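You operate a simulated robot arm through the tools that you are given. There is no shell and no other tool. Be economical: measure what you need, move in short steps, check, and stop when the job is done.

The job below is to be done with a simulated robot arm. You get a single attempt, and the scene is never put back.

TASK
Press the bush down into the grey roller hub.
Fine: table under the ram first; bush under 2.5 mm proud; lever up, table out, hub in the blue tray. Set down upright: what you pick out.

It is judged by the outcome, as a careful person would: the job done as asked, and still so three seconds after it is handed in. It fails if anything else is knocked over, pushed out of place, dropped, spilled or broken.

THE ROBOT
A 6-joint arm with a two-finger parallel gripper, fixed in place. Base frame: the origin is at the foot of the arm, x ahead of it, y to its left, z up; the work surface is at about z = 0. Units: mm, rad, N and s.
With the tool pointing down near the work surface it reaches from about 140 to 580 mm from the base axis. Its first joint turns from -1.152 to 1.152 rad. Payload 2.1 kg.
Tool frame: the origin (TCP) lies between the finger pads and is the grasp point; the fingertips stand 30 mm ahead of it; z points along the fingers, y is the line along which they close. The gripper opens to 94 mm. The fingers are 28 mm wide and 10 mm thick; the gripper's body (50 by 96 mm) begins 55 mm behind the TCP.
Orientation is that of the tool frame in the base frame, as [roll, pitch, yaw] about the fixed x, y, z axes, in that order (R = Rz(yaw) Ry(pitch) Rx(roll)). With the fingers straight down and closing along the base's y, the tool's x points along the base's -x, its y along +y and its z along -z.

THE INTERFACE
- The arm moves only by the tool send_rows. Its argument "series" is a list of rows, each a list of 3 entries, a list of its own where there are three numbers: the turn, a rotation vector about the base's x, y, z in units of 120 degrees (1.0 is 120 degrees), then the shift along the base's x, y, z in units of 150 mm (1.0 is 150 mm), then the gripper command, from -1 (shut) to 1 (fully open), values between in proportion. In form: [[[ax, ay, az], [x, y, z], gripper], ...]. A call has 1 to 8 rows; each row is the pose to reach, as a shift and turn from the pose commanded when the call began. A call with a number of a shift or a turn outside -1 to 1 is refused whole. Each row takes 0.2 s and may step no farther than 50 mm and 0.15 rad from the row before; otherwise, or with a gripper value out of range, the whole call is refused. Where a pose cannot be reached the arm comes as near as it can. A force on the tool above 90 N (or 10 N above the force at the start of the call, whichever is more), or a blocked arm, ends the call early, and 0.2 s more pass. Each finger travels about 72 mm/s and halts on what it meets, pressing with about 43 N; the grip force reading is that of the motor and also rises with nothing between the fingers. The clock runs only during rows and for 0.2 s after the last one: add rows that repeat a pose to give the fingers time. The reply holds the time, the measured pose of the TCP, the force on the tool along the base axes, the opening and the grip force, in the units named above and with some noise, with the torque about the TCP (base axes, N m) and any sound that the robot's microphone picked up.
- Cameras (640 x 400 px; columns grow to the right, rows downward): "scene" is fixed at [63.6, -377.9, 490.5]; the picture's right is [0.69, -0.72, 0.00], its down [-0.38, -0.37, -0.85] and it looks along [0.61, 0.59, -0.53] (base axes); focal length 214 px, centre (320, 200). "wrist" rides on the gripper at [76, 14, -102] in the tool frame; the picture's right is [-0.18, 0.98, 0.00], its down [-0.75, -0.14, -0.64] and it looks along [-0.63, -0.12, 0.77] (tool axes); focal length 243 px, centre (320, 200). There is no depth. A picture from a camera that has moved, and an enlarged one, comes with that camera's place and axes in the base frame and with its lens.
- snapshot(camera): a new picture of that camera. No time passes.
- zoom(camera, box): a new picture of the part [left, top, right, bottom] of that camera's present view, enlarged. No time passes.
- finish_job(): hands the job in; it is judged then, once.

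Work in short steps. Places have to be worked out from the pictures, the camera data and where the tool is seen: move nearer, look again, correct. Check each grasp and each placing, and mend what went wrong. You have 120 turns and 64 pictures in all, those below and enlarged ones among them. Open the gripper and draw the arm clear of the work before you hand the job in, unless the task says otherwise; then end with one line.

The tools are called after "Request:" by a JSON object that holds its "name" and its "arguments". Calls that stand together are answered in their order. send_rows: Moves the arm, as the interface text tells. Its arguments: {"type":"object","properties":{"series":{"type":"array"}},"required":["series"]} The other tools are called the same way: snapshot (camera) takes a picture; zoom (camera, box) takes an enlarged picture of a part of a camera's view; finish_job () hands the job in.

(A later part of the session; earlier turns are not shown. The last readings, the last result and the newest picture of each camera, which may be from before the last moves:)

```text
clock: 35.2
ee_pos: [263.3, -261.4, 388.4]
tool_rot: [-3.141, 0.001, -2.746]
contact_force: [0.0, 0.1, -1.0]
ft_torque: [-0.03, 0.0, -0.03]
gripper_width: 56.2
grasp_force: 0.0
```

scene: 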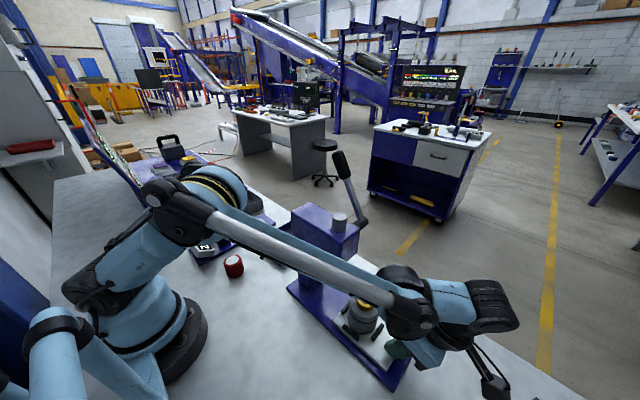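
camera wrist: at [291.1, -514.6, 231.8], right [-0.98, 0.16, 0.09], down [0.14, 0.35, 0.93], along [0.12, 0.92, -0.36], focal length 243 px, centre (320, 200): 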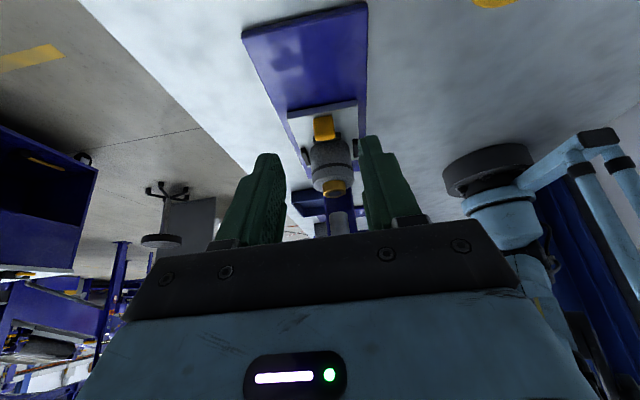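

Request:
{"name": "send_rows", "arguments": {"series": [[[0, 0, -0.065], [0.05, 0.15, 0.05], 0.2], [[0, 0, -0.13], [0.1, 0.3, 0.1], 0.2], [[0, 0, -0.189], [0.15, 0.45, 0.15], 0.2], [[0, 0, -0.189], [0.2, 0.6, 0.2], 0.2], [[0, 0, -0.189], [0.2, 0.6, 0.2], 0.2]]}}

Request:
{"name": "send_rows", "arguments": {"series": [[[0, -0.07, 0], [0.05, 0.05, 0], 0.3], [[0, -0.14, 0], [0.1, 0.1, 0], 0.3], [[0, -0.21, 0], [0.15, 0.15, 0], 0.3], [[0, -0.28, 0], [0.2, 0.25, 0], 0.3], [[0, -0.28, 0], [0.2, 0.25, 0], 0.3]]}}

Request:
{"name": "snapshot", "arguments": {"camera": "wrist"}}

Request:
{"name": "snapshot", "arguments": {"camera": "scene"}}

```text
clock: 36.4
ee_pos: [293.6, -170.8, 418.2]
tool_rot: [-3.14, 0.0, 3.14]
contact_force: [0.5, 0.7, 0.4]
ft_torque: [-0.01, -0.02, 0.04]
gripper_width: 56.3
grasp_force: 0.1
```

```text
clock: 37.6
ee_pos: [323.2, -134.0, 418.2]
tool_rot: [-3.14, 0.588, -3.14]
contact_force: [-0.1, 0.5, 0.0]
ft_torque: [0.04, 0.01, 0.03]
gripper_width: 61.0
grasp_force: 0.0
```

```text
24 pictures are left
camera wrist: at [202.2, -120.3, 462.5], right [0.15, 0.98, 0.1], down [0.27, -0.14, 0.95], along [0.95, -0.12, -0.29], focal length 243 px, centre (320, 200)
```

wrist: 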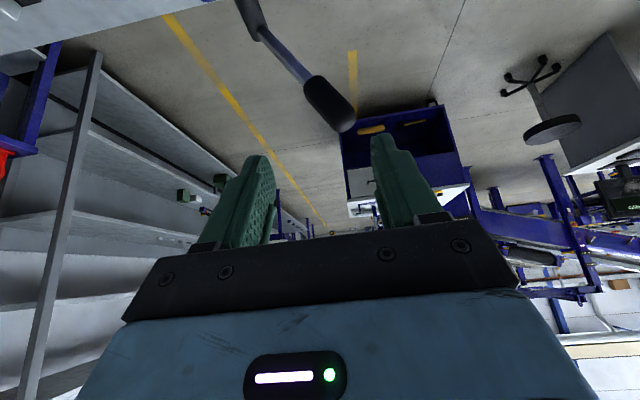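

```text
23 pictures are left
```

scene: 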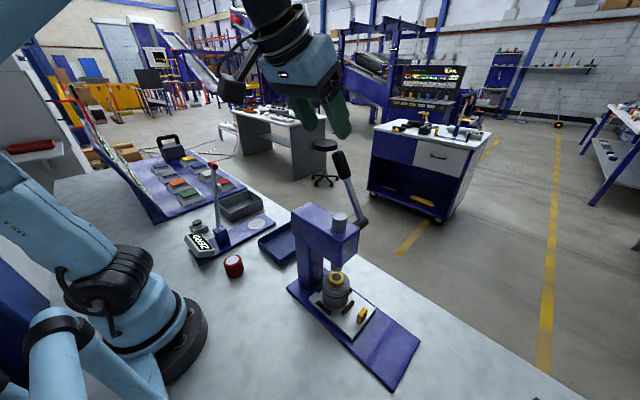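

The lever tip is at about (383,-117,344). I straddle the grip from above: first over it, then down.

Request:
{"name": "send_rows", "arguments": {"series": [[[0, 0, 0], [0.15, 0.03, -0.05], 0.45], [[0, 0, 0], [0.3, 0.06, -0.1], 0.45], [[0, 0, 0], [0.41, 0.07, -0.2], 0.45], [[0, 0, 0], [0.41, 0.07, -0.32], 0.45], [[0, 0, 0], [0.41, 0.07, -0.32], 0.45]]}}

Request:
{"name": "snapshot", "arguments": {"camera": "wrist"}}

```text
clock: 38.8
ee_pos: [383.6, -123.8, 368.4]
tool_rot: [-3.141, 0.587, -3.141]
contact_force: [0.0, 0.7, 0.6]
ft_torque: [0.02, 0.0, 0.01]
gripper_width: 68.1
grasp_force: 0.1
```

```text
22 pictures are left
camera wrist: at [262.6, -111.0, 413.3], right [0.15, 0.98, 0.1], down [0.27, -0.14, 0.95], along [0.95, -0.12, -0.29], focal length 243 px, centre (320, 200)
```

wrist: 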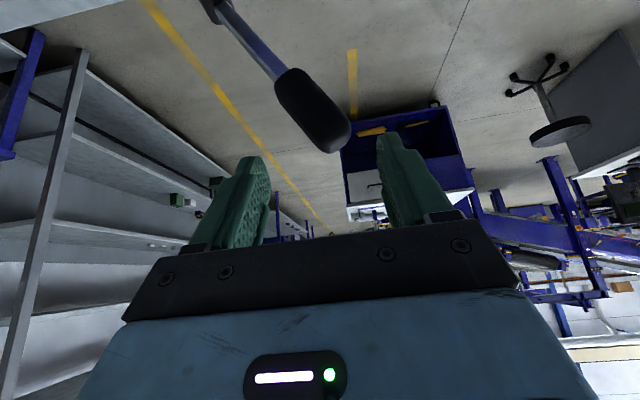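

Request:
{"name": "send_rows", "arguments": {"series": [[[0, 0, 0], [0, 0, -0.1], 0.45], [[0, 0, 0], [0, 0, -0.2], 0.45], [[0, 0, 0], [0, 0, -0.3], 0.45], [[0, 0, 0], [0, 0, -0.3], 0.45]]}}

Request:
{"name": "snapshot", "arguments": {"camera": "wrist"}}

```text
clock: 39.8
ee_pos: [383.7, -124.0, 324.3]
tool_rot: [-3.141, 0.586, -3.141]
contact_force: [0.5, 0.3, 0.9]
ft_torque: [0.01, 0.01, 0.03]
gripper_width: 68.2
grasp_force: 0.1
```

```text
21 pictures are left
camera wrist: at [262.9, -110.7, 369.2], right [0.15, 0.98, 0.1], down [0.27, -0.14, 0.95], along [0.95, -0.12, -0.29], focal length 243 px, centre (320, 200)
```

wrist: 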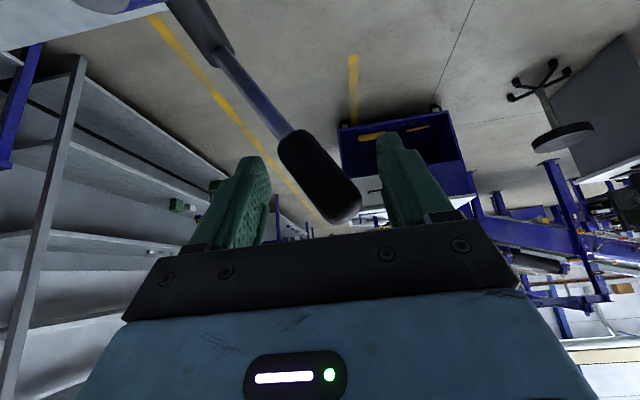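

The grip is between the fingers. I lower 26 mm to get a better purchase below the tip, shifting slightly +y so the front finger stays free.

Request:
{"name": "send_rows", "arguments": {"series": [[[0, 0, 0], [0, 0.055, 0], 0.45], [[0, 0, 0], [0, 0.055, -0.1], 0.45], [[0, 0, 0], [0, 0.055, -0.17], 0.45], [[0, 0, 0], [0, 0.055, -0.17], 0.45]]}}

Request:
{"name": "send_rows", "arguments": {"series": [[[0, 0, 0], [0, -0.08, 0], 0.45], [[0, 0, 0], [0, -0.16, 0], 0.45], [[0, 0, 0], [0, -0.24, 0], 0.45], [[0, 0, 0], [0, -0.335, 0.05], 0.45], [[0, 0, 0], [0, -0.43, 0.1], 0.45], [[0, 0, 0], [0, -0.43, 0.1], 0.45]]}}

Request:
{"name": "zoom", "arguments": {"camera": "scene", "box": [260, 90, 440, 310]}}

```text
clock: 40.8
ee_pos: [384.8, -116.7, 299.2]
tool_rot: [-3.141, 0.587, 3.141]
contact_force: [0.5, -0.4, 0.0]
ft_torque: [0.0, -0.02, 0.03]
gripper_width: 68.3
grasp_force: 0.1
```

```text
clock: 41.8
ee_pos: [380.0, -150.3, 298.8]
tool_rot: [3.122, 0.553, -3.109]
contact_force: [-23.8, 31.0, -11.3]
ft_torque: [-0.91, -0.91, 1.1]
gripper_width: 86.2
grasp_force: 16.1
stopped in row 4: the force on the tool passed its limit at 105 N (the readings are from after the stop); the commanded pose is now the measured one
```

```text
1.82 times, centred on (350, 200) of scene
camera zoom: at [63.6, -377.9, 490.5], right [0.69, -0.72, 0.0], down [-0.38, -0.37, -0.85], along [0.61, 0.59, -0.53], focal length 390 px, centre (266, 200)
```

zoom: 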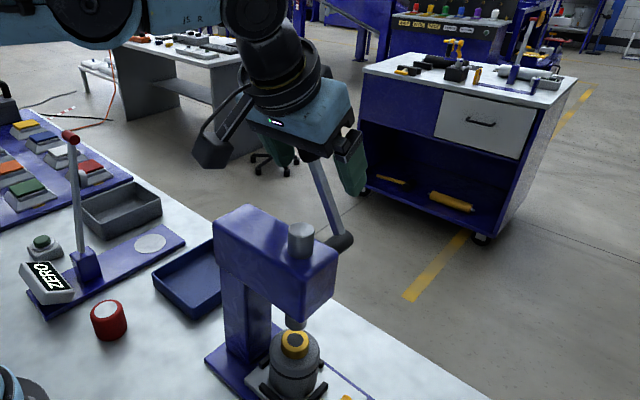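

The push met over 100 N and the lever hasn't visibly moved. I check the contact with the wrist view.

Request:
{"name": "snapshot", "arguments": {"camera": "wrist"}}

```text
19 pictures are left
camera wrist: at [259.6, -141.4, 347.4], right [0.11, 0.99, 0.11], down [0.31, -0.14, 0.94], along [0.94, -0.07, -0.32], focal length 243 px, centre (320, 200)
```

wrist: 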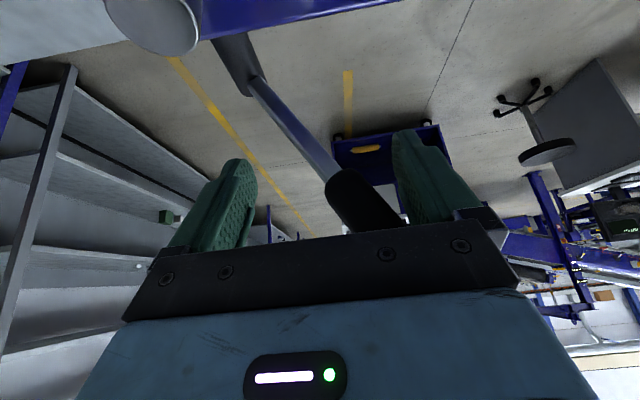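

The contact is good and the lever hasn't moved. I test the same direction slowly, in 1.5 mm rows.

Request:
{"name": "send_rows", "arguments": {"series": [[[0, 0, 0], [0, 0.02, 0], 0.45], [[0, 0, 0], [0, 0.02, 0], 0.45], [[0, 0, 0], [0, 0.01, 0], 0.45], [[0, 0, 0], [0, 0, 0], 0.45], [[0, 0, 0], [0, -0.01, 0], 0.45], [[0, 0, 0], [0, -0.02, 0], 0.45], [[0, 0, 0], [0, -0.03, 0], 0.45], [[0, 0, 0], [0, -0.04, 0], 0.45]]}}

```text
clock: 43.6
ee_pos: [379.4, -152.9, 298.8]
tool_rot: [3.118, 0.549, -3.108]
contact_force: [-28.8, 54.0, -15.4]
ft_torque: [-1.94, -0.78, 1.28]
gripper_width: 93.9
grasp_force: 23.2
```

It looks hard-stopped toward -y. I back off and test the other way (+y) slowly with the other finger.

Request:
{"name": "send_rows", "arguments": {"series": [[[0, 0, 0], [0.01, 0.06, 0], 0.45], [[0, 0, 0], [0.02, 0.12, 0], 0.45], [[0, 0, 0], [0.02, 0.15, 0], 0.45], [[0, 0, 0], [0.02, 0.18, 0], 0.45], [[0, 0, 0], [0.02, 0.21, 0], 0.45], [[0, 0, 0], [0.02, 0.24, 0], 0.45], [[0, 0, 0], [0.02, 0.27, 0], 0.45], [[0, 0, 0], [0.02, 0.3, 0], 0.45]]}}

```text
clock: 45.4
ee_pos: [384.3, -113.4, 301.5]
tool_rot: [3.127, 0.562, -3.117]
contact_force: [-0.9, -1.6, 0.3]
ft_torque: [-0.06, -0.02, -0.01]
gripper_width: 68.9
grasp_force: 1.0
```

Request:
{"name": "send_rows", "arguments": {"series": [[[0, 0, 0], [0, 0.02, 0], 0.45], [[0, 0, 0], [0, 0.04, 0], 0.45], [[0, 0, 0], [0, 0.06, 0], 0.45], [[0, 0, 0], [0, 0.08, 0], 0.45], [[0, 0, 0], [0, 0.1, 0], 0.45], [[0, 0, 0], [0, 0.12, 0], 0.45]]}}

Request:
{"name": "snapshot", "arguments": {"camera": "wrist"}}

```text
clock: 46.8
ee_pos: [384.2, -96.8, 300.9]
tool_rot: [3.127, 0.561, -3.116]
contact_force: [1.1, -1.1, -0.8]
ft_torque: [-0.04, 0.03, -0.02]
gripper_width: 68.4
grasp_force: 0.3
```

```text
18 pictures are left
camera wrist: at [263.6, -87.1, 347.7], right [0.12, 0.99, 0.11], down [0.3, -0.14, 0.94], along [0.95, -0.08, -0.31], focal length 243 px, centre (320, 200)
```

wrist: 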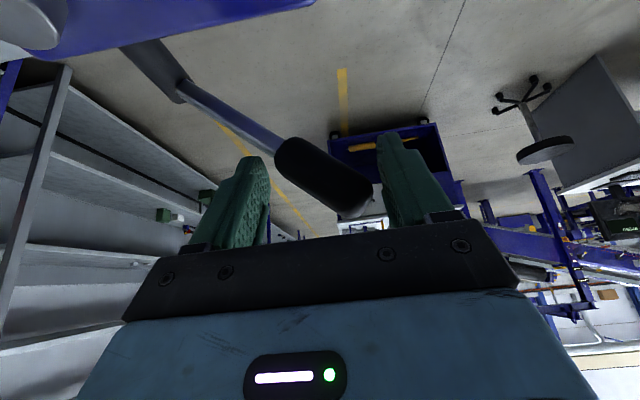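

The lever swings freely toward +y (now at about 45° back), so pressing means pushing it back and down. I make the tool more vertical for clearance over the head and follow the arc to about 60°.

Request:
{"name": "send_rows", "arguments": {"series": [[[0, 0.035, 0], [0, 0.03, 0], 0.45], [[0, 0.07, 0], [0, 0.07, 0], 0.45], [[0, 0.1, 0], [0, 0.12, -0.02], 0.45], [[0, 0.1, 0], [0, 0.17, -0.04], 0.45], [[0, 0.1, 0], [0, 0.22, -0.06], 0.45], [[0, 0.1, 0], [0, 0.22, -0.06], 0.45]]}}

Request:
{"name": "zoom", "arguments": {"camera": "scene", "box": [240, 90, 440, 310]}}

```text
clock: 48.2
ee_pos: [383.9, -63.2, 291.5]
tool_rot: [3.124, 0.353, -3.12]
contact_force: [0.0, -0.3, -0.3]
ft_torque: [0.01, 0.03, -0.01]
gripper_width: 68.1
grasp_force: 0.0
```

```text
1.82 times, centred on (340, 200) of scene
camera zoom: at [63.6, -377.9, 490.5], right [0.69, -0.72, 0.0], down [-0.38, -0.37, -0.85], along [0.61, 0.59, -0.53], focal length 390 px, centre (284, 200)
```

zoom: 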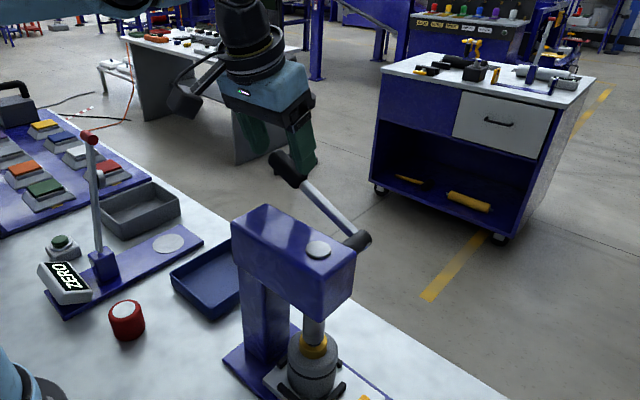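

The ram has come down onto the bush. I continue slowly along the arc, watching forces.

Request:
{"name": "send_rows", "arguments": {"series": [[[0, 0, 0], [0, 0.015, -0.03], 0.45], [[0, 0, 0], [0, 0.03, -0.06], 0.45], [[0, 0, 0], [0, 0.045, -0.09], 0.45], [[0, 0, 0], [0, 0.06, -0.12], 0.45], [[0, 0, 0], [0, 0.06, -0.12], 0.45]]}}

```text
clock: 49.4
ee_pos: [383.9, -53.4, 273.7]
tool_rot: [3.123, 0.353, -3.118]
contact_force: [-0.5, -0.4, 0.1]
ft_torque: [0.0, 0.01, 0.05]
gripper_width: 68.3
grasp_force: 0.0
```

Request:
{"name": "send_rows", "arguments": {"series": [[[0, 0, 0], [0, 0.015, -0.03], 0.45], [[0, 0, 0], [0, 0.025, -0.06], 0.45], [[0, 0, 0], [0, 0.035, -0.09], 0.45], [[0, 0, 0], [0, 0.045, -0.12], 0.45], [[0, 0, 0], [0, 0.045, -0.12], 0.45]]}}

Request:
{"name": "zoom", "arguments": {"camera": "scene", "box": [260, 140, 420, 320]}}

Request:
{"name": "snapshot", "arguments": {"camera": "wrist"}}

```text
clock: 50.6
ee_pos: [384.2, -47.4, 256.0]
tool_rot: [3.123, 0.353, -3.119]
contact_force: [0.8, -1.7, 5.4]
ft_torque: [-0.28, 0.0, 0.01]
gripper_width: 69.6
grasp_force: 0.5
```

```text
2.22 times, centred on (340, 230) of scene
camera zoom: at [63.6, -377.9, 490.5], right [0.69, -0.72, 0.0], down [-0.38, -0.37, -0.85], along [0.61, 0.59, -0.53], focal length 477 px, centre (276, 133)
```

zoom: 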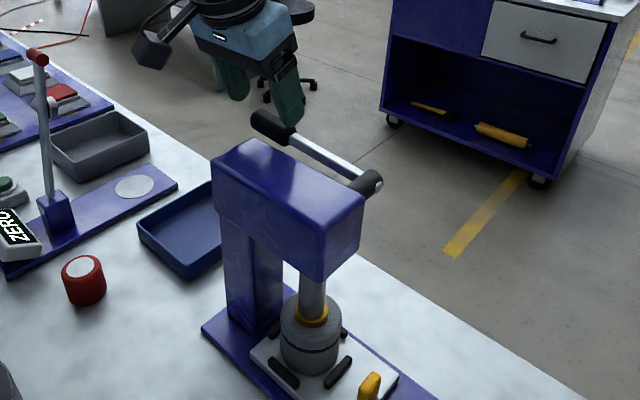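

```text
15 pictures are left
camera wrist: at [276.9, -37.9, 326.6], right [0.14, 0.99, 0.08], down [0.49, -0.14, 0.86], along [0.86, -0.08, -0.5], focal length 243 px, centre (320, 200)
```

wrist: 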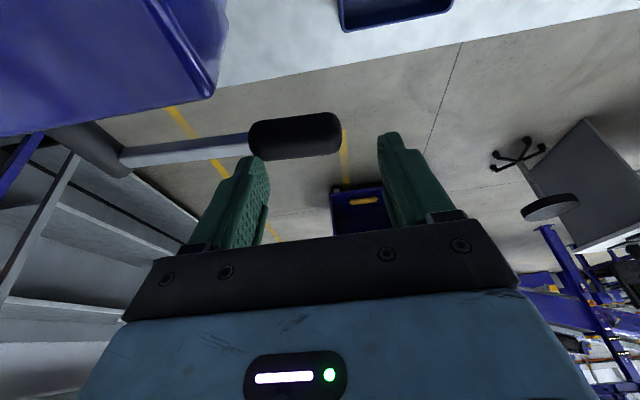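

The ram is touching the bush and my fingertip is on the lever near its edge. I lift, shift 10 mm in -x and 11 mm in +y to get squarely over the grip, then press down.

Request:
{"name": "send_rows", "arguments": {"series": [[[0, 0, 0], [0, 0, 0.1], 0.45], [[0, 0, 0], [0, 0, 0.17], 0.45], [[0, 0, 0], [-0.07, 0.08, 0.17], 0.45], [[0, 0, 0], [-0.07, 0.08, 0.13], 0.45], [[0, 0, 0], [-0.07, 0.08, 0.09], 0.45], [[0, 0, 0], [-0.07, 0.08, 0.06], 0.45], [[0, 0, 0], [-0.07, 0.08, 0.06], 0.45]]}}

Request:
{"name": "snapshot", "arguments": {"camera": "wrist"}}

```text
clock: 52.2
ee_pos: [373.1, -34.5, 262.6]
tool_rot: [3.123, 0.353, -3.119]
contact_force: [-0.1, 0.2, -0.1]
ft_torque: [0.01, -0.03, -0.03]
gripper_width: 68.1
grasp_force: 0.0
```

```text
14 pictures are left
camera wrist: at [265.5, -25.1, 335.0], right [0.14, 0.99, 0.08], down [0.49, -0.14, 0.86], along [0.86, -0.08, -0.5], focal length 243 px, centre (320, 200)
```

wrist: 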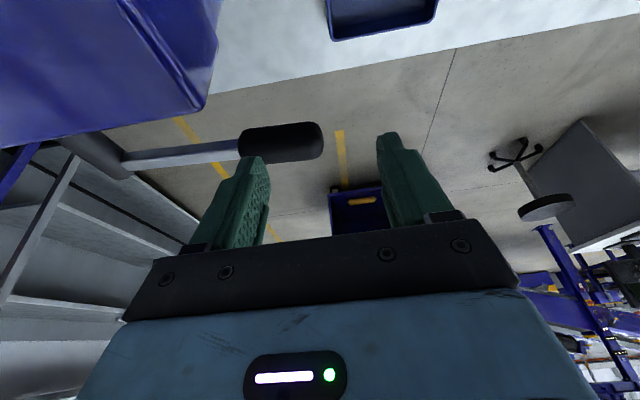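

The finger is over the grip now, and the lever is near horizontal. I press down slowly.

Request:
{"name": "send_rows", "arguments": {"series": [[[0, 0, 0], [0, 0, -0.03], 0.45], [[0, 0, 0], [0, 0, -0.05], 0.45], [[0, 0, 0], [0, 0, -0.07], 0.45], [[0, 0, 0], [0, 0, -0.085], 0.45], [[0, 0, 0], [0, 0, -0.1], 0.45]]}}

```text
clock: 53.4
ee_pos: [373.5, -35.6, 248.3]
tool_rot: [3.122, 0.352, -3.119]
contact_force: [-2.1, 1.5, 6.1]
ft_torque: [-0.21, 0.05, -0.07]
gripper_width: 67.1
grasp_force: 0.1
```

Request:
{"name": "send_rows", "arguments": {"series": [[[0, 0, 0], [0, 0, -0.015], 0.45], [[0, 0, 0], [0, 0, -0.03], 0.45], [[0, 0, 0], [0, 0, -0.045], 0.45], [[0, 0, 0], [0, 0, -0.06], 0.45], [[0, 0, 0], [0, 0, -0.075], 0.45], [[0, 0, 0], [0, 0, -0.075], 0.45]]}}

Request:
{"name": "zoom", "arguments": {"camera": "scene", "box": [280, 160, 400, 310]}}

```text
clock: 54.8
ee_pos: [373.1, -34.4, 236.8]
tool_rot: [3.121, 0.353, -3.119]
contact_force: [2.2, 2.5, 5.7]
ft_torque: [-0.18, -0.09, 0.08]
gripper_width: 66.8
grasp_force: 0.1
```

```text
2.67 times, centred on (340, 235) of scene
camera zoom: at [63.6, -377.9, 490.5], right [0.69, -0.72, 0.0], down [-0.38, -0.37, -0.85], along [0.61, 0.59, -0.53], focal length 572 px, centre (267, 107)
```

zoom: 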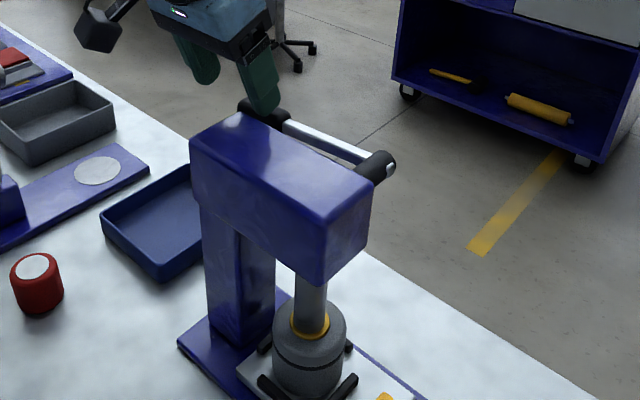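

The press is progressing at about 6 N. I continue down.

Request:
{"name": "send_rows", "arguments": {"series": [[[0, 0, 0], [0, 0, -0.015], 0.45], [[0, 0, 0], [0, 0, -0.03], 0.45], [[0, 0, 0], [0, 0, -0.045], 0.45], [[0, 0, 0], [0, 0, -0.06], 0.45], [[0, 0, 0], [0, -0.005, -0.075], 0.45], [[0, 0, 0], [0, -0.01, -0.09], 0.45], [[0, 0, 0], [0, -0.01, -0.09], 0.45]]}}

Request:
{"name": "zoom", "arguments": {"camera": "scene", "box": [300, 200, 380, 300]}}

```text
clock: 56.4
ee_pos: [373.3, -37.1, 225.3]
tool_rot: [3.124, 0.352, -3.119]
contact_force: [-27.7, 6.6, 51.1]
ft_torque: [-1.94, 0.58, -1.03]
gripper_width: 63.3
grasp_force: 0.0
```

```text
4.00 times, centred on (340, 250) of scene
camera zoom: at [63.4, -377.9, 490.5], right [0.69, -0.72, 0.0], down [-0.38, -0.37, -0.85], along [0.61, 0.59, -0.53], focal length 858 px, centre (240, 0)
```

zoom: 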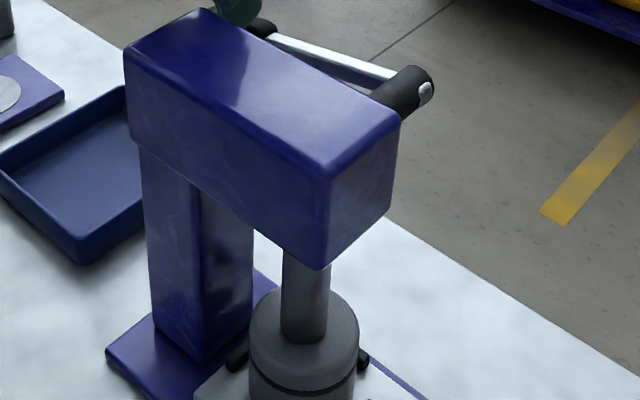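

The yellow bush is no longer visible and the force rose to 51 N, so it is bottoming. I add a little more for certainty, then back off.

Request:
{"name": "send_rows", "arguments": {"series": [[[0, 0, 0], [0, 0, -0.008], 0.45], [[0, 0, 0], [0, 0, -0.016], 0.45], [[0, 0, 0], [0, 0, -0.016], 0.45]]}}

```text
clock: 57.2
ee_pos: [374.1, -37.1, 224.0]
tool_rot: [3.125, 0.351, -3.118]
contact_force: [-33.5, 6.3, 74.5]
ft_torque: [-2.89, 0.7, -1.36]
gripper_width: 63.1
grasp_force: 0.1
```

The bush is seated at 74 N. I raise the hand clear, level the tool and yaw 90°, so I can clamp the lever grip along x and lift it.

Request:
{"name": "send_rows", "arguments": {"series": [[[0, 0, 0], [0, 0, 0.1], 0.45], [[0, 0, 0], [0, 0.05, 0.3], 0.45], [[0, 0.06, 0], [0, 0.1, 0.5], 0.3], [[0, 0.12, 0], [0, 0.1, 0.7], 0.0], [[0, 0.168, 0], [0, 0.1, 0.8], 0.0], [[0, 0.168, 0], [0, 0.1, 0.8], 0.0]]}}

Request:
{"name": "send_rows", "arguments": {"series": [[[0, 0, 0.07], [0, 0, 0], 0.0], [[0, 0, 0.14], [0, 0, 0], 0.0], [[0, 0, 0.21], [0, 0, 0], 0.0], [[0, 0, 0.28], [0, 0, 0], 0.0], [[0, 0, 0.35], [0, 0, 0], 0.0], [[0, 0, 0.42], [0, 0, 0], 0.0], [[0, 0, 0.49], [0, 0, 0], 0.0], [[0, 0, 0.56], [0, 0, 0], 0.0]]}}

```text
clock: 58.6
ee_pos: [372.9, -21.9, 342.2]
tool_rot: [3.116, -0.001, -3.12]
contact_force: [1.2, 1.1, 0.5]
ft_torque: [-0.01, 0.03, 0.02]
gripper_width: 46.8
grasp_force: 0.1
```

```text
clock: 60.4
ee_pos: [374.2, -21.9, 341.4]
tool_rot: [3.115, 0.0, -1.945]
contact_force: [0.3, -0.4, 0.5]
ft_torque: [0.01, -0.05, 0.01]
gripper_width: 47.0
grasp_force: 0.1
```

Request:
{"name": "send_rows", "arguments": {"series": [[[0, -0.004, 0.06], [0, 0, 0], 0.0], [[0, -0.008, 0.12], [0.03, -0.1, 0], 0.0], [[0, -0.0126, 0.1786], [0.06, -0.25, 0], 0.0], [[0, -0.0126, 0.1786], [0.06, -0.25, 0], 0.0]]}}

Request:
{"name": "snapshot", "arguments": {"camera": "wrist"}}

```text
clock: 61.4
ee_pos: [381.5, -58.2, 343.4]
tool_rot: [3.141, 0.005, -1.573]
contact_force: [0.6, -0.1, -0.1]
ft_torque: [-0.02, 0.03, 0.0]
gripper_width: 47.1
grasp_force: 0.1
```

```text
11 pictures are left
camera wrist: at [367.5, -135.9, 446.1], right [-0.98, 0.19, 0.0], down [0.14, 0.75, 0.65], along [0.12, 0.64, -0.76], focal length 243 px, centre (320, 200)
```

wrist: 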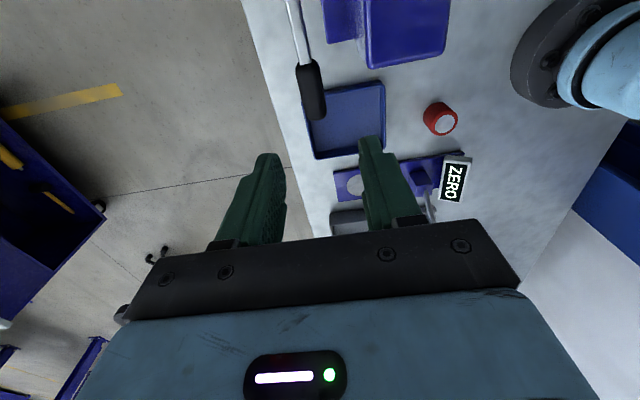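

The lever stays down, with its grip at about x 388, y -85..-30. I move above it, open to 60 mm, and check.

Request:
{"name": "send_rows", "arguments": {"series": [[[0, 0, 0], [0.045, -0.06, -0.15], 0.28], [[0, 0, 0], [0.045, -0.06, -0.4], 0.28], [[0, 0, 0], [0.045, -0.06, -0.62], 0.28], [[0, 0, 0], [0.045, -0.06, -0.62], 0.28]]}}

Request:
{"name": "snapshot", "arguments": {"camera": "wrist"}}

```text
clock: 62.4
ee_pos: [386.8, -68.3, 248.2]
tool_rot: [-3.14, 0.006, -1.571]
contact_force: [0.3, -0.7, 0.6]
ft_torque: [0.0, 0.01, 0.0]
gripper_width: 60.4
grasp_force: 0.1
```

```text
10 pictures are left
camera wrist: at [373.3, -144.8, 351.7], right [-0.98, 0.19, 0.0], down [0.14, 0.75, 0.65], along [0.12, 0.63, -0.76], focal length 243 px, centre (320, 200)
```

wrist: 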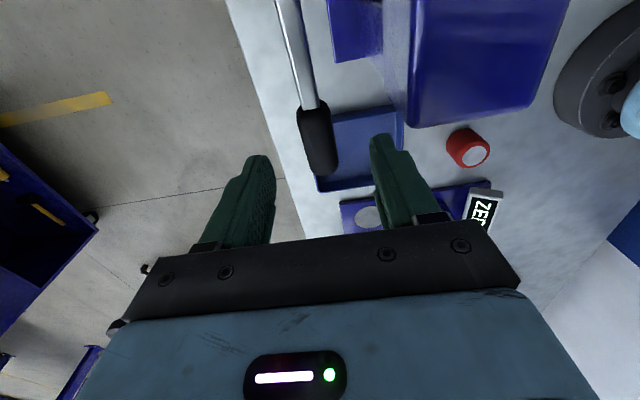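

Centred between the fingers. I lower and clamp the grip.

Request:
{"name": "send_rows", "arguments": {"series": [[[0, 0, 0], [0.01, -0.01, -0.12], 0.28], [[0, 0, 0], [0.01, -0.01, -0.24], 0.28], [[0, 0, 0], [0.01, -0.01, -0.35], 0.28], [[0, 0, 0], [0.01, -0.01, -0.35], 0.28], [[0, 0, 0], [0.01, -0.01, -0.35], -1], [[0, 0, 0], [0.01, -0.01, -0.35], -1], [[0, 0, 0], [0.01, -0.01, -0.35], -1]]}}

```text
clock: 64.0
ee_pos: [390.6, -69.9, 195.6]
tool_rot: [3.14, 0.005, -1.574]
contact_force: [-8.6, -1.2, -4.0]
ft_torque: [0.5, 0.01, 0.21]
gripper_width: 28.3
grasp_force: 45.1
```

Clamped at 28 mm. I lift along the lever's arc about its pivot.

Request:
{"name": "send_rows", "arguments": {"series": [[[0, 0, 0], [0, 0.013, 0.081], -1], [[0, 0, 0], [0, 0.017, 0.166], -1], [[0, 0, 0], [0, 0.013, 0.251], -1], [[0, 0, 0], [0, -0.001, 0.336], -1], [[0, 0, 0], [0, -0.023, 0.419], -1], [[0, 0, 0], [0, -0.053, 0.499], -1], [[0, 0, 0], [0, -0.092, 0.575], -1], [[0, 0, 0], [0, -0.139, 0.647], -1]]}}

Request:
{"name": "zoom", "arguments": {"camera": "scene", "box": [260, 120, 420, 320]}}

```text
clock: 65.8
ee_pos: [390.2, -87.9, 295.0]
tool_rot: [3.134, 0.009, -1.572]
contact_force: [-23.6, 12.1, -6.4]
ft_torque: [1.42, -0.2, 1.0]
gripper_width: 23.7
grasp_force: 45.4
```

```text
2.00 times, centred on (340, 220) of scene
camera zoom: at [63.6, -377.9, 490.5], right [0.69, -0.72, 0.0], down [-0.38, -0.37, -0.85], along [0.61, 0.59, -0.53], focal length 429 px, centre (280, 160)
```

zoom: 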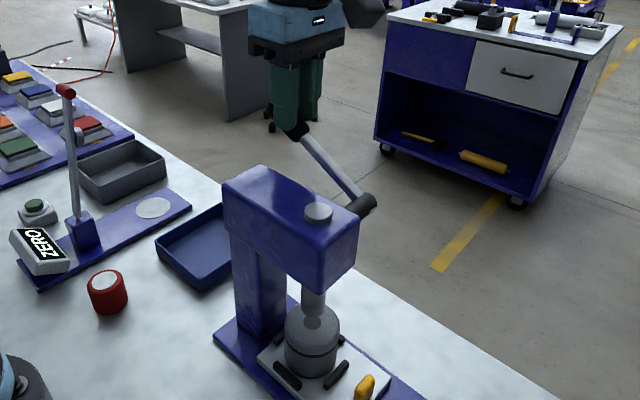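

The lever is rising and the ram is retracting. I continue to the upper stop.

Request:
{"name": "send_rows", "arguments": {"series": [[[0, 0, 0], [0, -0.054, 0.066], -1], [[0, 0, 0], [0, -0.115, 0.127], -1], [[0, 0, 0], [0, -0.18, 0.18], -1], [[0, 0, 0], [0, -0.21, 0.2], -1], [[0, 0, 0], [0, -0.24, 0.22], -1], [[0, 0, 0], [0, -0.265, 0.235], -1], [[0, 0, 0], [0, -0.265, 0.235], -1]]}}

```text
clock: 67.4
ee_pos: [389.4, -128.1, 329.9]
tool_rot: [3.139, 0.008, -1.573]
contact_force: [-11.4, 15.5, 6.1]
ft_torque: [1.5, -0.04, 0.47]
gripper_width: 23.0
grasp_force: 44.8
```

Back at about 29°. I release and lift the hand off, then check the lever and the bush.

Request:
{"name": "send_rows", "arguments": {"series": [[[0, 0, 0], [0, -0.015, 0.006], -1], [[0, 0, 0], [0, -0.015, 0.006], 0.2], [[0, 0, 0], [0, -0.015, 0.006], 0.2], [[0, 0, 0], [0, 0, 0.15], 0.2], [[0, 0, 0], [0, 0, 0.4], 0.2], [[0, 0, 0], [-0.25, -0.15, 0.4], 0.2], [[0, 0, 0], [-0.5, -0.35, 0.4], 0.2], [[0, 0, 0], [-0.6, -0.6, 0.35], 0.2]]}}

Request:
{"name": "zoom", "arguments": {"camera": "scene", "box": [260, 120, 420, 320]}}

```text
clock: 69.2
ee_pos: [297.7, -219.8, 379.0]
tool_rot: [3.14, 0.005, -1.573]
contact_force: [0.0, 0.4, -0.1]
ft_torque: [0.01, 0.02, 0.0]
gripper_width: 56.4
grasp_force: 0.0
```

```text
2.00 times, centred on (340, 220) of scene
camera zoom: at [63.6, -377.9, 490.5], right [0.69, -0.72, 0.0], down [-0.38, -0.37, -0.85], along [0.61, 0.59, -0.53], focal length 429 px, centre (280, 160)
```

zoom: 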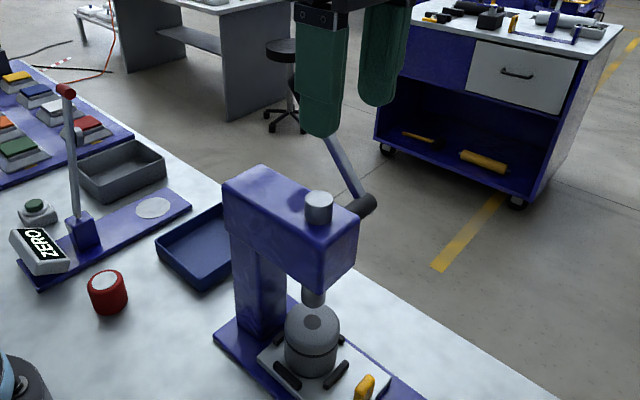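

Lever up and ram clear. Now the table: I move back out in front of the press, tilting the hand back 0.5 rad.

Request:
{"name": "send_rows", "arguments": {"series": [[[0, 0, 0], [0, -0.2, 0], 0.1], [[0, 0, 0], [0, -0.45, 0], 0.1], [[0.06, 0, 0], [0.03, -0.7, 0], 0.1], [[0.12, 0, 0], [0.06, -0.95, -0.1], 0.1], [[0.18, 0, 0], [0.08, -0.98, -0.3], 0.1], [[0.242, 0, 0], [0.08, -0.98, -0.5], 0.1], [[0.242, 0, 0], [0.08, -0.98, -0.7], 0.1], [[0.242, 0, 0], [0.08, -0.98, -0.9], 0.1]]}}

Request:
{"name": "snapshot", "arguments": {"camera": "wrist"}}

```text
clock: 71.0
ee_pos: [307.1, -360.7, 252.1]
tool_rot: [3.139, 0.513, -1.574]
contact_force: [0.5, 0.1, -0.6]
ft_torque: [-0.01, 0.03, 0.01]
gripper_width: 51.7
grasp_force: 0.1
out of reach, approached as far as the arm can: row 3, 4, 5, 6, 7, 8
```

```text
7 pictures are left
camera wrist: at [292.1, -477.6, 305.6], right [-0.98, 0.16, 0.09], down [0.14, 0.34, 0.93], along [0.12, 0.93, -0.36], focal length 243 px, centre (320, 200)
```

wrist: 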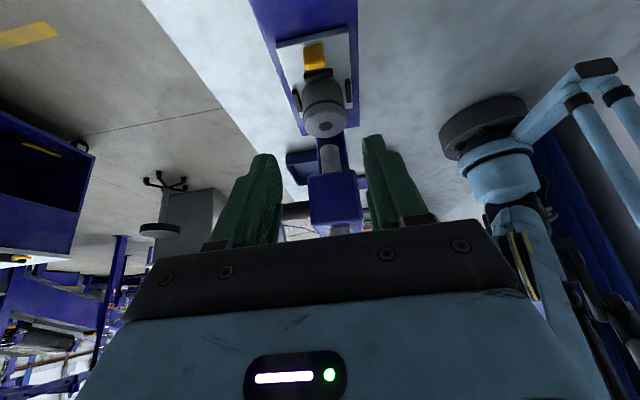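

The hub looks fine under the ram. I retrace my earlier exit path back in to the handle.

Request:
{"name": "send_rows", "arguments": {"series": [[[0, 0, 0], [0.01, 0.04, -0.25], 0.0], [[0, 0, 0], [0.02, 0.08, -0.5], 0.0], [[0, 0, 0], [0.02, 0.125, -0.787], 0.0], [[0, 0, 0], [0.022, 0.325, -0.933], 0.0], [[0, 0, 0], [0.022, 0.325, -0.933], 0.0]]}}

Request:
{"name": "send_rows", "arguments": {"series": [[[0, 0, 0], [0, 0.07, -0.11], 0.0], [[0, 0, 0], [0, 0.15, -0.22], 0.0], [[0, 0, 0], [0, 0.225, -0.335], 0.0], [[0, 0, 0], [0, 0.225, -0.335], 0.0]]}}

```text
clock: 72.2
ee_pos: [312.6, -309.1, 115.9]
tool_rot: [3.138, 0.511, -1.574]
contact_force: [0.4, 0.3, -1.1]
ft_torque: [-0.01, -0.01, -0.03]
gripper_width: 46.8
grasp_force: 0.0
out of reach, approached as far as the arm can: row 2, 3
```

```text
clock: 73.2
ee_pos: [313.2, -275.6, 63.7]
tool_rot: [3.14, 0.513, -1.575]
contact_force: [0.0, 0.5, 0.0]
ft_torque: [0.03, -0.01, 0.0]
gripper_width: 47.4
grasp_force: 0.1
```

Request:
{"name": "send_rows", "arguments": {"series": [[[0, 0, 0], [-0.018, 0, -0.025], 0.0], [[0, 0, 0], [-0.018, 0, -0.025], -1], [[0, 0, 0], [-0.018, 0, -0.025], -1], [[0, 0, 0], [-0.018, 0, -0.025], -1]]}}

```text
clock: 74.2
ee_pos: [310.6, -276.1, 59.1]
tool_rot: [3.141, 0.511, -1.572]
contact_force: [9.9, -1.6, -0.6]
ft_torque: [0.27, -0.26, -0.13]
gripper_width: 25.6
grasp_force: 44.9
```

Handle gripped. I pull the table out -y in steps.

Request:
{"name": "send_rows", "arguments": {"series": [[[0, 0, 0], [0, -0.05, 0], -1], [[0, 0, 0], [0, -0.11, 0], -1], [[0, 0, 0], [0, -0.17, 0], -1], [[0, 0, 0], [0, -0.23, 0], -1], [[0, 0, 0], [0, -0.23, 0], -1]]}}

Request:
{"name": "send_rows", "arguments": {"series": [[[-0.025, 0, 0], [0, -0.04, 0.004], -1], [[-0.05, 0, 0], [0, -0.08, 0.008], -1], [[-0.077, 0, 0], [0, -0.12, 0.013], -1], [[-0.077, 0, 0], [0, -0.18, 0.013], -1], [[-0.077, 0, 0], [0, -0.24, 0.013], -1], [[-0.077, 0, 0], [0, -0.24, 0.013], -1]]}}

```text
clock: 75.4
ee_pos: [310.0, -311.3, 58.3]
tool_rot: [-3.138, 0.514, -1.57]
contact_force: [25.7, -0.2, 24.7]
ft_torque: [-0.46, -0.14, -0.26]
gripper_width: 25.5
grasp_force: 44.3
```

```text
clock: 76.8
ee_pos: [309.7, -346.8, 60.1]
tool_rot: [-3.137, 0.352, -1.572]
contact_force: [29.7, 1.0, -3.8]
ft_torque: [0.93, -0.05, -0.3]
gripper_width: 25.8
grasp_force: 45.0
```

Request:
{"name": "send_rows", "arguments": {"series": [[[0, 0, 0], [0.01, -0.06, 0], -1], [[0, 0, 0], [0.02, -0.12, 0], -1], [[0, 0, 0], [0.02, -0.18, 0], -1], [[0, 0, 0], [0.02, -0.24, 0], -1], [[0, 0, 0], [0.02, -0.29, 0], -1], [[0, 0, 0], [0.02, -0.29, 0], -1]]}}

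Request:
{"name": "send_rows", "arguments": {"series": [[[0, 0, 0], [0, -0.015, 0], -1], [[0, 0, 0], [0, -0.03, 0], -1], [[0, 0, 0], [0, -0.03, 0], -1]]}}

```text
clock: 78.2
ee_pos: [309.3, -392.3, 60.6]
tool_rot: [3.136, 0.35, -1.577]
contact_force: [-15.1, -1.0, -18.5]
ft_torque: [0.86, -0.49, 0.45]
gripper_width: 25.6
grasp_force: 45.5
```

```text
clock: 79.0
ee_pos: [310.1, -396.0, 61.1]
tool_rot: [3.131, 0.354, -1.574]
contact_force: [-35.4, 17.0, -13.3]
ft_torque: [-0.52, -0.31, 0.43]
gripper_width: 25.8
grasp_force: 45.1
```

The table is at its outer stop. I release, back off, and level the tool.

Request:
{"name": "send_rows", "arguments": {"series": [[[0, 0, 0], [-0.02, 0.02, 0], -1], [[0, 0, 0], [-0.02, 0.02, 0], 0.0], [[0, 0, 0], [-0.02, 0.02, 0], 0.0], [[0, 0, 0], [-0.02, -0.04, 0.14], 0.0], [[-0.04, 0, 0], [-0.02, -0.04, 0.35], 0.0], [[-0.1, 0, 0], [-0.02, 0.05, 0.6], 0.4], [[-0.167, 0, 0], [-0.02, 0.2, 0.8], 0.6], [[-0.167, 0, 0], [-0.02, 0.4, 0.9], 0.6]]}}

Request:
{"name": "snapshot", "arguments": {"camera": "wrist"}}

```text
clock: 80.8
ee_pos: [308.6, -335.6, 194.6]
tool_rot: [3.141, -0.001, -1.575]
contact_force: [-0.9, 0.8, -0.2]
ft_torque: [0.0, -0.02, 0.01]
gripper_width: 75.0
grasp_force: 0.1
```

```text
6 pictures are left
camera wrist: at [293.5, -413.1, 298.4], right [-0.98, 0.19, 0.0], down [0.14, 0.75, 0.64], along [0.12, 0.63, -0.77], focal length 243 px, centre (320, 200)
```

wrist: 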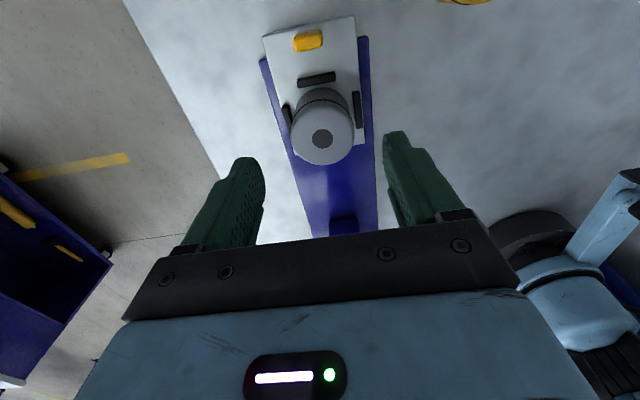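

Request:
{"name": "zoom", "arguments": {"camera": "wrist", "box": [275, 80, 371, 170]}}

```text
4.44 times, centred on (323, 125) of wrist
camera zoom: at [293.5, -413.1, 298.4], right [-0.98, 0.19, 0.0], down [0.14, 0.75, 0.64], along [0.12, 0.63, -0.77], focal length 1078 px, centre (307, 533)
```

zoom: 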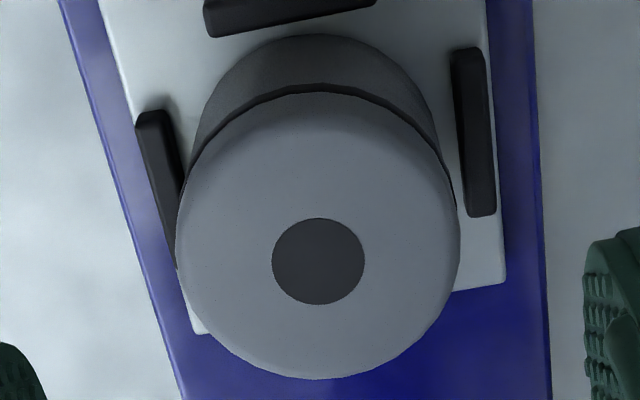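

The bush is fully in, level with the hub face. Hub centre is about (309.5,-314). I lower over it and grip.

Request:
{"name": "send_rows", "arguments": {"series": [[[0, 0, 0], [0.004, 0.145, -0.1], 0.85], [[0, 0, 0], [0.006, 0.145, -0.3], 0.85], [[0, 0, 0], [0.006, 0.145, -0.5], 0.85], [[0, 0, 0], [0.006, 0.145, -0.7], 0.85], [[0, 0, 0], [0.006, 0.145, -0.79], 0.85], [[0, 0, 0], [0.006, 0.145, -0.79], -1], [[0, 0, 0], [0.006, 0.145, -0.79], -1], [[0, 0, 0], [0.006, 0.145, -0.79], -1]]}}

```text
clock: 82.6
ee_pos: [309.7, -313.9, 77.0]
tool_rot: [3.14, 0.001, -1.575]
contact_force: [0.6, 0.4, -0.4]
ft_torque: [-0.02, 0.01, -0.01]
gripper_width: 62.6
grasp_force: 43.1
```

Gripped. I lift and carry the hub around the robot's side of the press, keeping clear of the head.

Request:
{"name": "send_rows", "arguments": {"series": [[[0, 0, 0], [0, 0, 0.2], -1], [[0, 0, 0], [0, 0, 0.45], -1], [[0, 0, 0], [0, 0, 0.7], -1], [[0, 0, 0], [-0.15, 0, 0.9], -1], [[0, 0, 0], [-0.4, 0.05, 1.0], -1], [[0, 0, 0], [-0.65, 0.2, 1.0], -1], [[0, 0, 0], [-0.8, 0.45, 1.0], -1], [[0, 0, 0], [-0.85, 0.7, 1.0], -1]]}}

Request:
{"name": "send_rows", "arguments": {"series": [[[0, 0, 0], [0, 0.25, 0], -1], [[0, 0, 0], [0, 0.5, 0], -1], [[0, 0, 0], [0.03, 0.75, 0], -1], [[0, 0, 0], [0.1, 1.0, 0], -1], [[0, 0, 0], [0.1, 1.0, 0], -1]]}}

```text
clock: 84.4
ee_pos: [181.8, -208.3, 225.4]
tool_rot: [-3.141, 0.002, -1.574]
contact_force: [0.6, -0.3, -5.1]
ft_torque: [-0.02, 0.02, 0.04]
gripper_width: 62.6
grasp_force: 42.3
```

```text
clock: 85.6
ee_pos: [196.5, -59.1, 226.1]
tool_rot: [3.141, 0.003, -1.577]
contact_force: [0.1, 0.5, -3.7]
ft_torque: [-0.03, 0.01, 0.02]
gripper_width: 62.6
grasp_force: 42.9
```

Request:
{"name": "send_rows", "arguments": {"series": [[[0, 0, 0], [0.08, 0.25, 0], -1], [[0, 0, 0], [0.2, 0.5, 0], -1], [[0, 0, 0], [0.45, 0.6, 0], -1], [[0, 0, 0], [0.7, 0.6, 0], -1], [[0, 0, 0], [0.95, 0.6, 0], -1], [[0, 0, 0], [0.95, 0.6, 0], -1]]}}

Request:
{"name": "snapshot", "arguments": {"camera": "wrist"}}

```text
clock: 87.0
ee_pos: [340.0, 31.3, 226.6]
tool_rot: [3.14, 0.003, -1.574]
contact_force: [0.4, 0.2, -4.4]
ft_torque: [-0.03, 0.02, -0.03]
gripper_width: 62.8
grasp_force: 43.2
```

```text
4 pictures are left
camera wrist: at [325.6, -45.7, 329.7], right [-0.98, 0.19, 0.0], down [0.14, 0.75, 0.64], along [0.12, 0.63, -0.77], focal length 243 px, centre (320, 200)
```

wrist: 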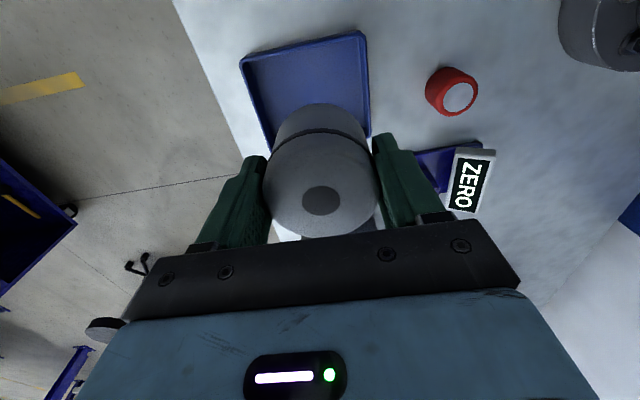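

The tray spans x 289–423, y -9–110, so its centre is (356,50). I move over it and lower.

Request:
{"name": "send_rows", "arguments": {"series": [[[0, 0, 0], [0.107, 0.125, 0], -1], [[0, 0, 0], [0.107, 0.125, -0.25], -1], [[0, 0, 0], [0.107, 0.125, -0.5], -1], [[0, 0, 0], [0.107, 0.125, -0.75], -1], [[0, 0, 0], [0.107, 0.125, -0.95], -1], [[0, 0, 0], [0.107, 0.125, -0.99], -1], [[0, 0, 0], [0.107, 0.125, -0.99], -1]]}}

Request:
{"name": "snapshot", "arguments": {"camera": "wrist"}}

```text
clock: 88.6
ee_pos: [357.1, 49.1, 78.2]
tool_rot: [3.141, 0.002, -1.574]
contact_force: [-0.4, 0.8, -5.5]
ft_torque: [-0.03, 0.04, -0.03]
gripper_width: 62.7
grasp_force: 42.7
```

```text
3 pictures are left
camera wrist: at [342.0, -27.1, 181.3], right [-0.98, 0.19, 0.0], down [0.14, 0.75, 0.64], along [0.12, 0.63, -0.77], focal length 243 px, centre (320, 200)
```

wrist: 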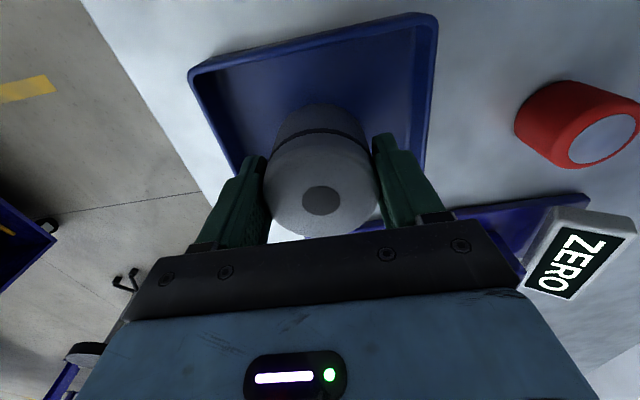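

Well inside the tray. I lower slowly until it touches.

Request:
{"name": "send_rows", "arguments": {"series": [[[0, 0, 0], [0, 0, -0.04], -1], [[0, 0, 0], [0, 0, -0.07], -1], [[0, 0, 0], [0, 0, -0.09], -1], [[0, 0, 0], [0, 0, -0.105], -1], [[0, 0, 0], [0, 0, -0.12], -1], [[0, 0, 0], [0, 0, -0.12], -1]]}}

```text
clock: 90.0
ee_pos: [354.8, 49.3, 59.6]
tool_rot: [-3.14, 0.003, -1.574]
contact_force: [-0.6, 1.0, -4.5]
ft_torque: [-0.05, 0.01, -0.01]
gripper_width: 62.6
grasp_force: 43.1
```

Request:
{"name": "send_rows", "arguments": {"series": [[[0, 0, 0], [0, 0, -0.01], -1], [[0, 0, 0], [0, 0, -0.018], -1], [[0, 0, 0], [0, 0, -0.018], -1]]}}

```text
clock: 90.8
ee_pos: [355.8, 50.1, 57.4]
tool_rot: [3.142, 0.003, -1.571]
contact_force: [-0.5, 0.0, -4.4]
ft_torque: [-0.01, -0.01, 0.01]
gripper_width: 62.7
grasp_force: 43.1
```

Request:
{"name": "send_rows", "arguments": {"series": [[[0, 0, 0], [0, 0, -0.01], -1], [[0, 0, 0], [0, 0, -0.018], -1], [[0, 0, 0], [0, 0, -0.018], -1]]}}

```text
clock: 91.6
ee_pos: [354.7, 50.3, 54.6]
tool_rot: [3.14, 0.003, -1.574]
contact_force: [-6.6, -3.6, 30.2]
ft_torque: [0.23, 0.06, 0.12]
gripper_width: 63.0
grasp_force: 42.8
```

Contact at 30 N. I ease up 1 mm, release, and rise straight up.

Request:
{"name": "send_rows", "arguments": {"series": [[[0, 0, 0], [0, 0, 0.01], -1], [[0, 0, 0], [0, 0, 0.01], 0.7], [[0, 0, 0], [0, 0, 0.01], 0.7], [[0, 0, 0], [0, 0, 0.2], 0.7], [[0, 0, 0], [0, 0, 0.5], 0.7], [[0, 0, 0], [0, 0, 0.8], 0.7], [[0, 0, 0], [-0.2, 0, 1.0], 0.7], [[0, 0, 0], [-0.5, 0, 1.0], 0.7]]}}

Request:
{"name": "send_rows", "arguments": {"series": [[[0, 0, 0], [-0.2, 0, 0.2], 1], [[0, 0, 0], [-0.3, 0, 0.45], 1], [[0, 0, 0], [-0.3, 0, 0.7], 1], [[0, 0, 0], [-0.3, 0, 0.7], 1]]}}

Request:
{"name": "snapshot", "arguments": {"camera": "scene"}}

```text
clock: 93.4
ee_pos: [278.7, 51.4, 204.2]
tool_rot: [-3.141, 0.003, -1.574]
contact_force: [0.6, 0.4, -0.3]
ft_torque: [-0.02, 0.0, 0.01]
gripper_width: 80.0
grasp_force: 0.0
```

```text
clock: 94.4
ee_pos: [233.1, 48.5, 307.7]
tool_rot: [-3.141, 0.003, -1.572]
contact_force: [0.6, -0.1, 0.2]
ft_torque: [0.0, -0.01, 0.05]
gripper_width: 94.1
grasp_force: 0.1
```

```text
2 pictures are left
```

scene: 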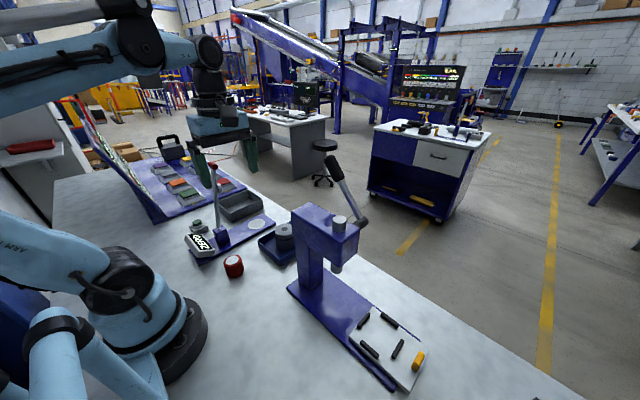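

The hub is upright in the tray and the table is out. I compare the lever with its initial position.

Request:
{"name": "zoom", "arguments": {"camera": "scene", "box": [270, 140, 430, 300]}}

```text
2.50 times, centred on (350, 220) of scene
camera zoom: at [63.6, -378.0, 490.5], right [0.69, -0.72, 0.0], down [-0.38, -0.37, -0.85], along [0.61, 0.59, -0.53], focal length 536 px, centre (245, 150)
```

zoom: 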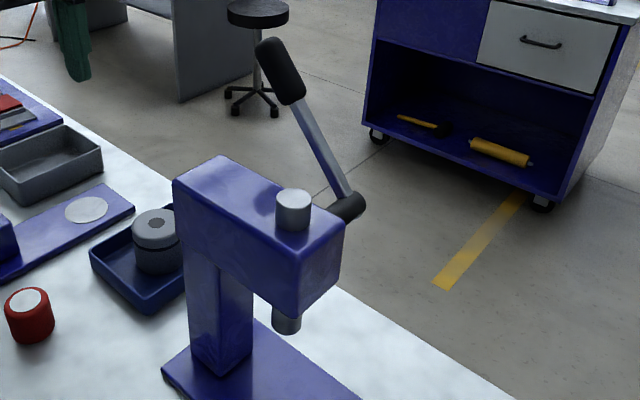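

The lever sits about 5° short of its original upper position. I nudge it to the stop with closed fingers from its +y side, slowly.

Request:
{"name": "send_rows", "arguments": {"series": [[[0, 0, 0], [0.15, -0.1, 0.2], -1], [[0, 0, 0], [0.35, -0.2, 0.3], -1], [[0, 0, 0], [0.6, -0.3, 0.3], -1], [[0, 0, 0], [0.85, -0.4, 0.3], -1], [[0, 0, 0], [1.0, -0.45, 0.3], -1], [[0, 0, 0], [1.0, -0.45, 0.3], -1]]}}

Request:
{"name": "send_rows", "arguments": {"series": [[[0, 0, 0], [0.035, 0, -0.1], -1], [[0, 0, 0], [0.035, 0, -0.2], -1], [[0, 0, 0], [0.035, -0.08, -0.2], -1], [[0, 0, 0], [0.035, -0.16, -0.2], -1], [[0, 0, 0], [0.035, -0.24, -0.2], -1], [[0, 0, 0], [0.035, -0.32, -0.2], -1], [[0, 0, 0], [0.035, -0.32, -0.2], -1]]}}

```text
clock: 95.8
ee_pos: [386.4, -18.2, 351.2]
tool_rot: [3.141, 0.003, -1.572]
contact_force: [0.7, 0.1, 0.8]
ft_torque: [0.0, 0.02, 0.01]
gripper_width: 0.0
grasp_force: 33.4
```

```text
clock: 97.4
ee_pos: [391.0, -66.0, 323.6]
tool_rot: [-3.141, 0.001, -1.572]
contact_force: [-0.4, 3.4, 1.5]
ft_torque: [0.02, 0.01, 0.01]
gripper_width: 0.0
grasp_force: 32.5
```

Request:
{"name": "send_rows", "arguments": {"series": [[[0, 0, 0], [0, -0.02, 0], -1], [[0, 0, 0], [0, -0.04, 0], -1], [[0, 0, 0], [0, -0.06, 0], -1], [[0, 0, 0], [0, -0.08, 0], -1], [[0, 0, 0], [0, -0.1, 0], -1], [[0, 0, 0], [0, -0.1, 0], -1]]}}

```text
clock: 98.8
ee_pos: [390.5, -72.9, 327.1]
tool_rot: [-3.14, 0.02, -1.564]
contact_force: [-8.0, 58.1, 67.3]
ft_torque: [-0.9, 0.1, -0.21]
gripper_width: 0.3
grasp_force: 32.8
```

The force pattern suggests the hand is bearing on the lever's end. I back off and retry higher, with only the fingertips overlapping the grip.

Request:
{"name": "send_rows", "arguments": {"series": [[[0, 0, 0], [0, 0.1, 0], -1], [[0, 0, 0], [0, 0.2, 0], -1], [[0, 0, 0], [0, 0.2, 0.15], -1], [[0, 0, 0], [0, 0.2, 0.15], -1], [[0, 0, 0], [0, 0.1, 0.15], -1], [[0, 0, 0], [0, 0.05, 0.15], -1], [[0, 0, 0], [0, 0.05, 0.15], -1]]}}

Request:
{"name": "zoom", "arguments": {"camera": "scene", "box": [270, 80, 430, 240]}}

```text
clock: 100.4
ee_pos: [390.7, -73.1, 346.6]
tool_rot: [3.142, 0.003, -1.574]
contact_force: [0.0, 3.6, 2.0]
ft_torque: [0.02, 0.02, 0.01]
gripper_width: 0.0
grasp_force: 32.5
```

```text
2.50 times, centred on (350, 160) of scene
camera zoom: at [63.6, -377.9, 490.5], right [0.69, -0.72, 0.0], down [-0.38, -0.37, -0.85], along [0.61, 0.59, -0.53], focal length 536 px, centre (245, 300)
```

zoom: 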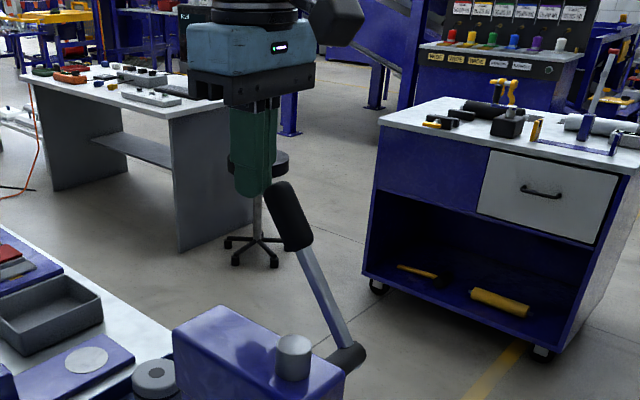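

The lever moved about halfway to its original angle. I continue with just the tips.

Request:
{"name": "send_rows", "arguments": {"series": [[[0, 0, 0], [0, -0.015, 0], -1], [[0, 0, 0], [0, -0.03, 0], -1], [[0, 0, 0], [0, -0.045, 0], -1], [[0, 0, 0], [0, -0.06, 0], -1], [[0, 0, 0], [0, -0.06, 0], -1]]}}

```text
clock: 101.6
ee_pos: [390.2, -81.5, 347.4]
tool_rot: [3.141, 0.001, -1.574]
contact_force: [0.3, 2.1, 0.7]
ft_torque: [0.01, 0.0, 0.01]
gripper_width: 0.2
grasp_force: 33.2
```

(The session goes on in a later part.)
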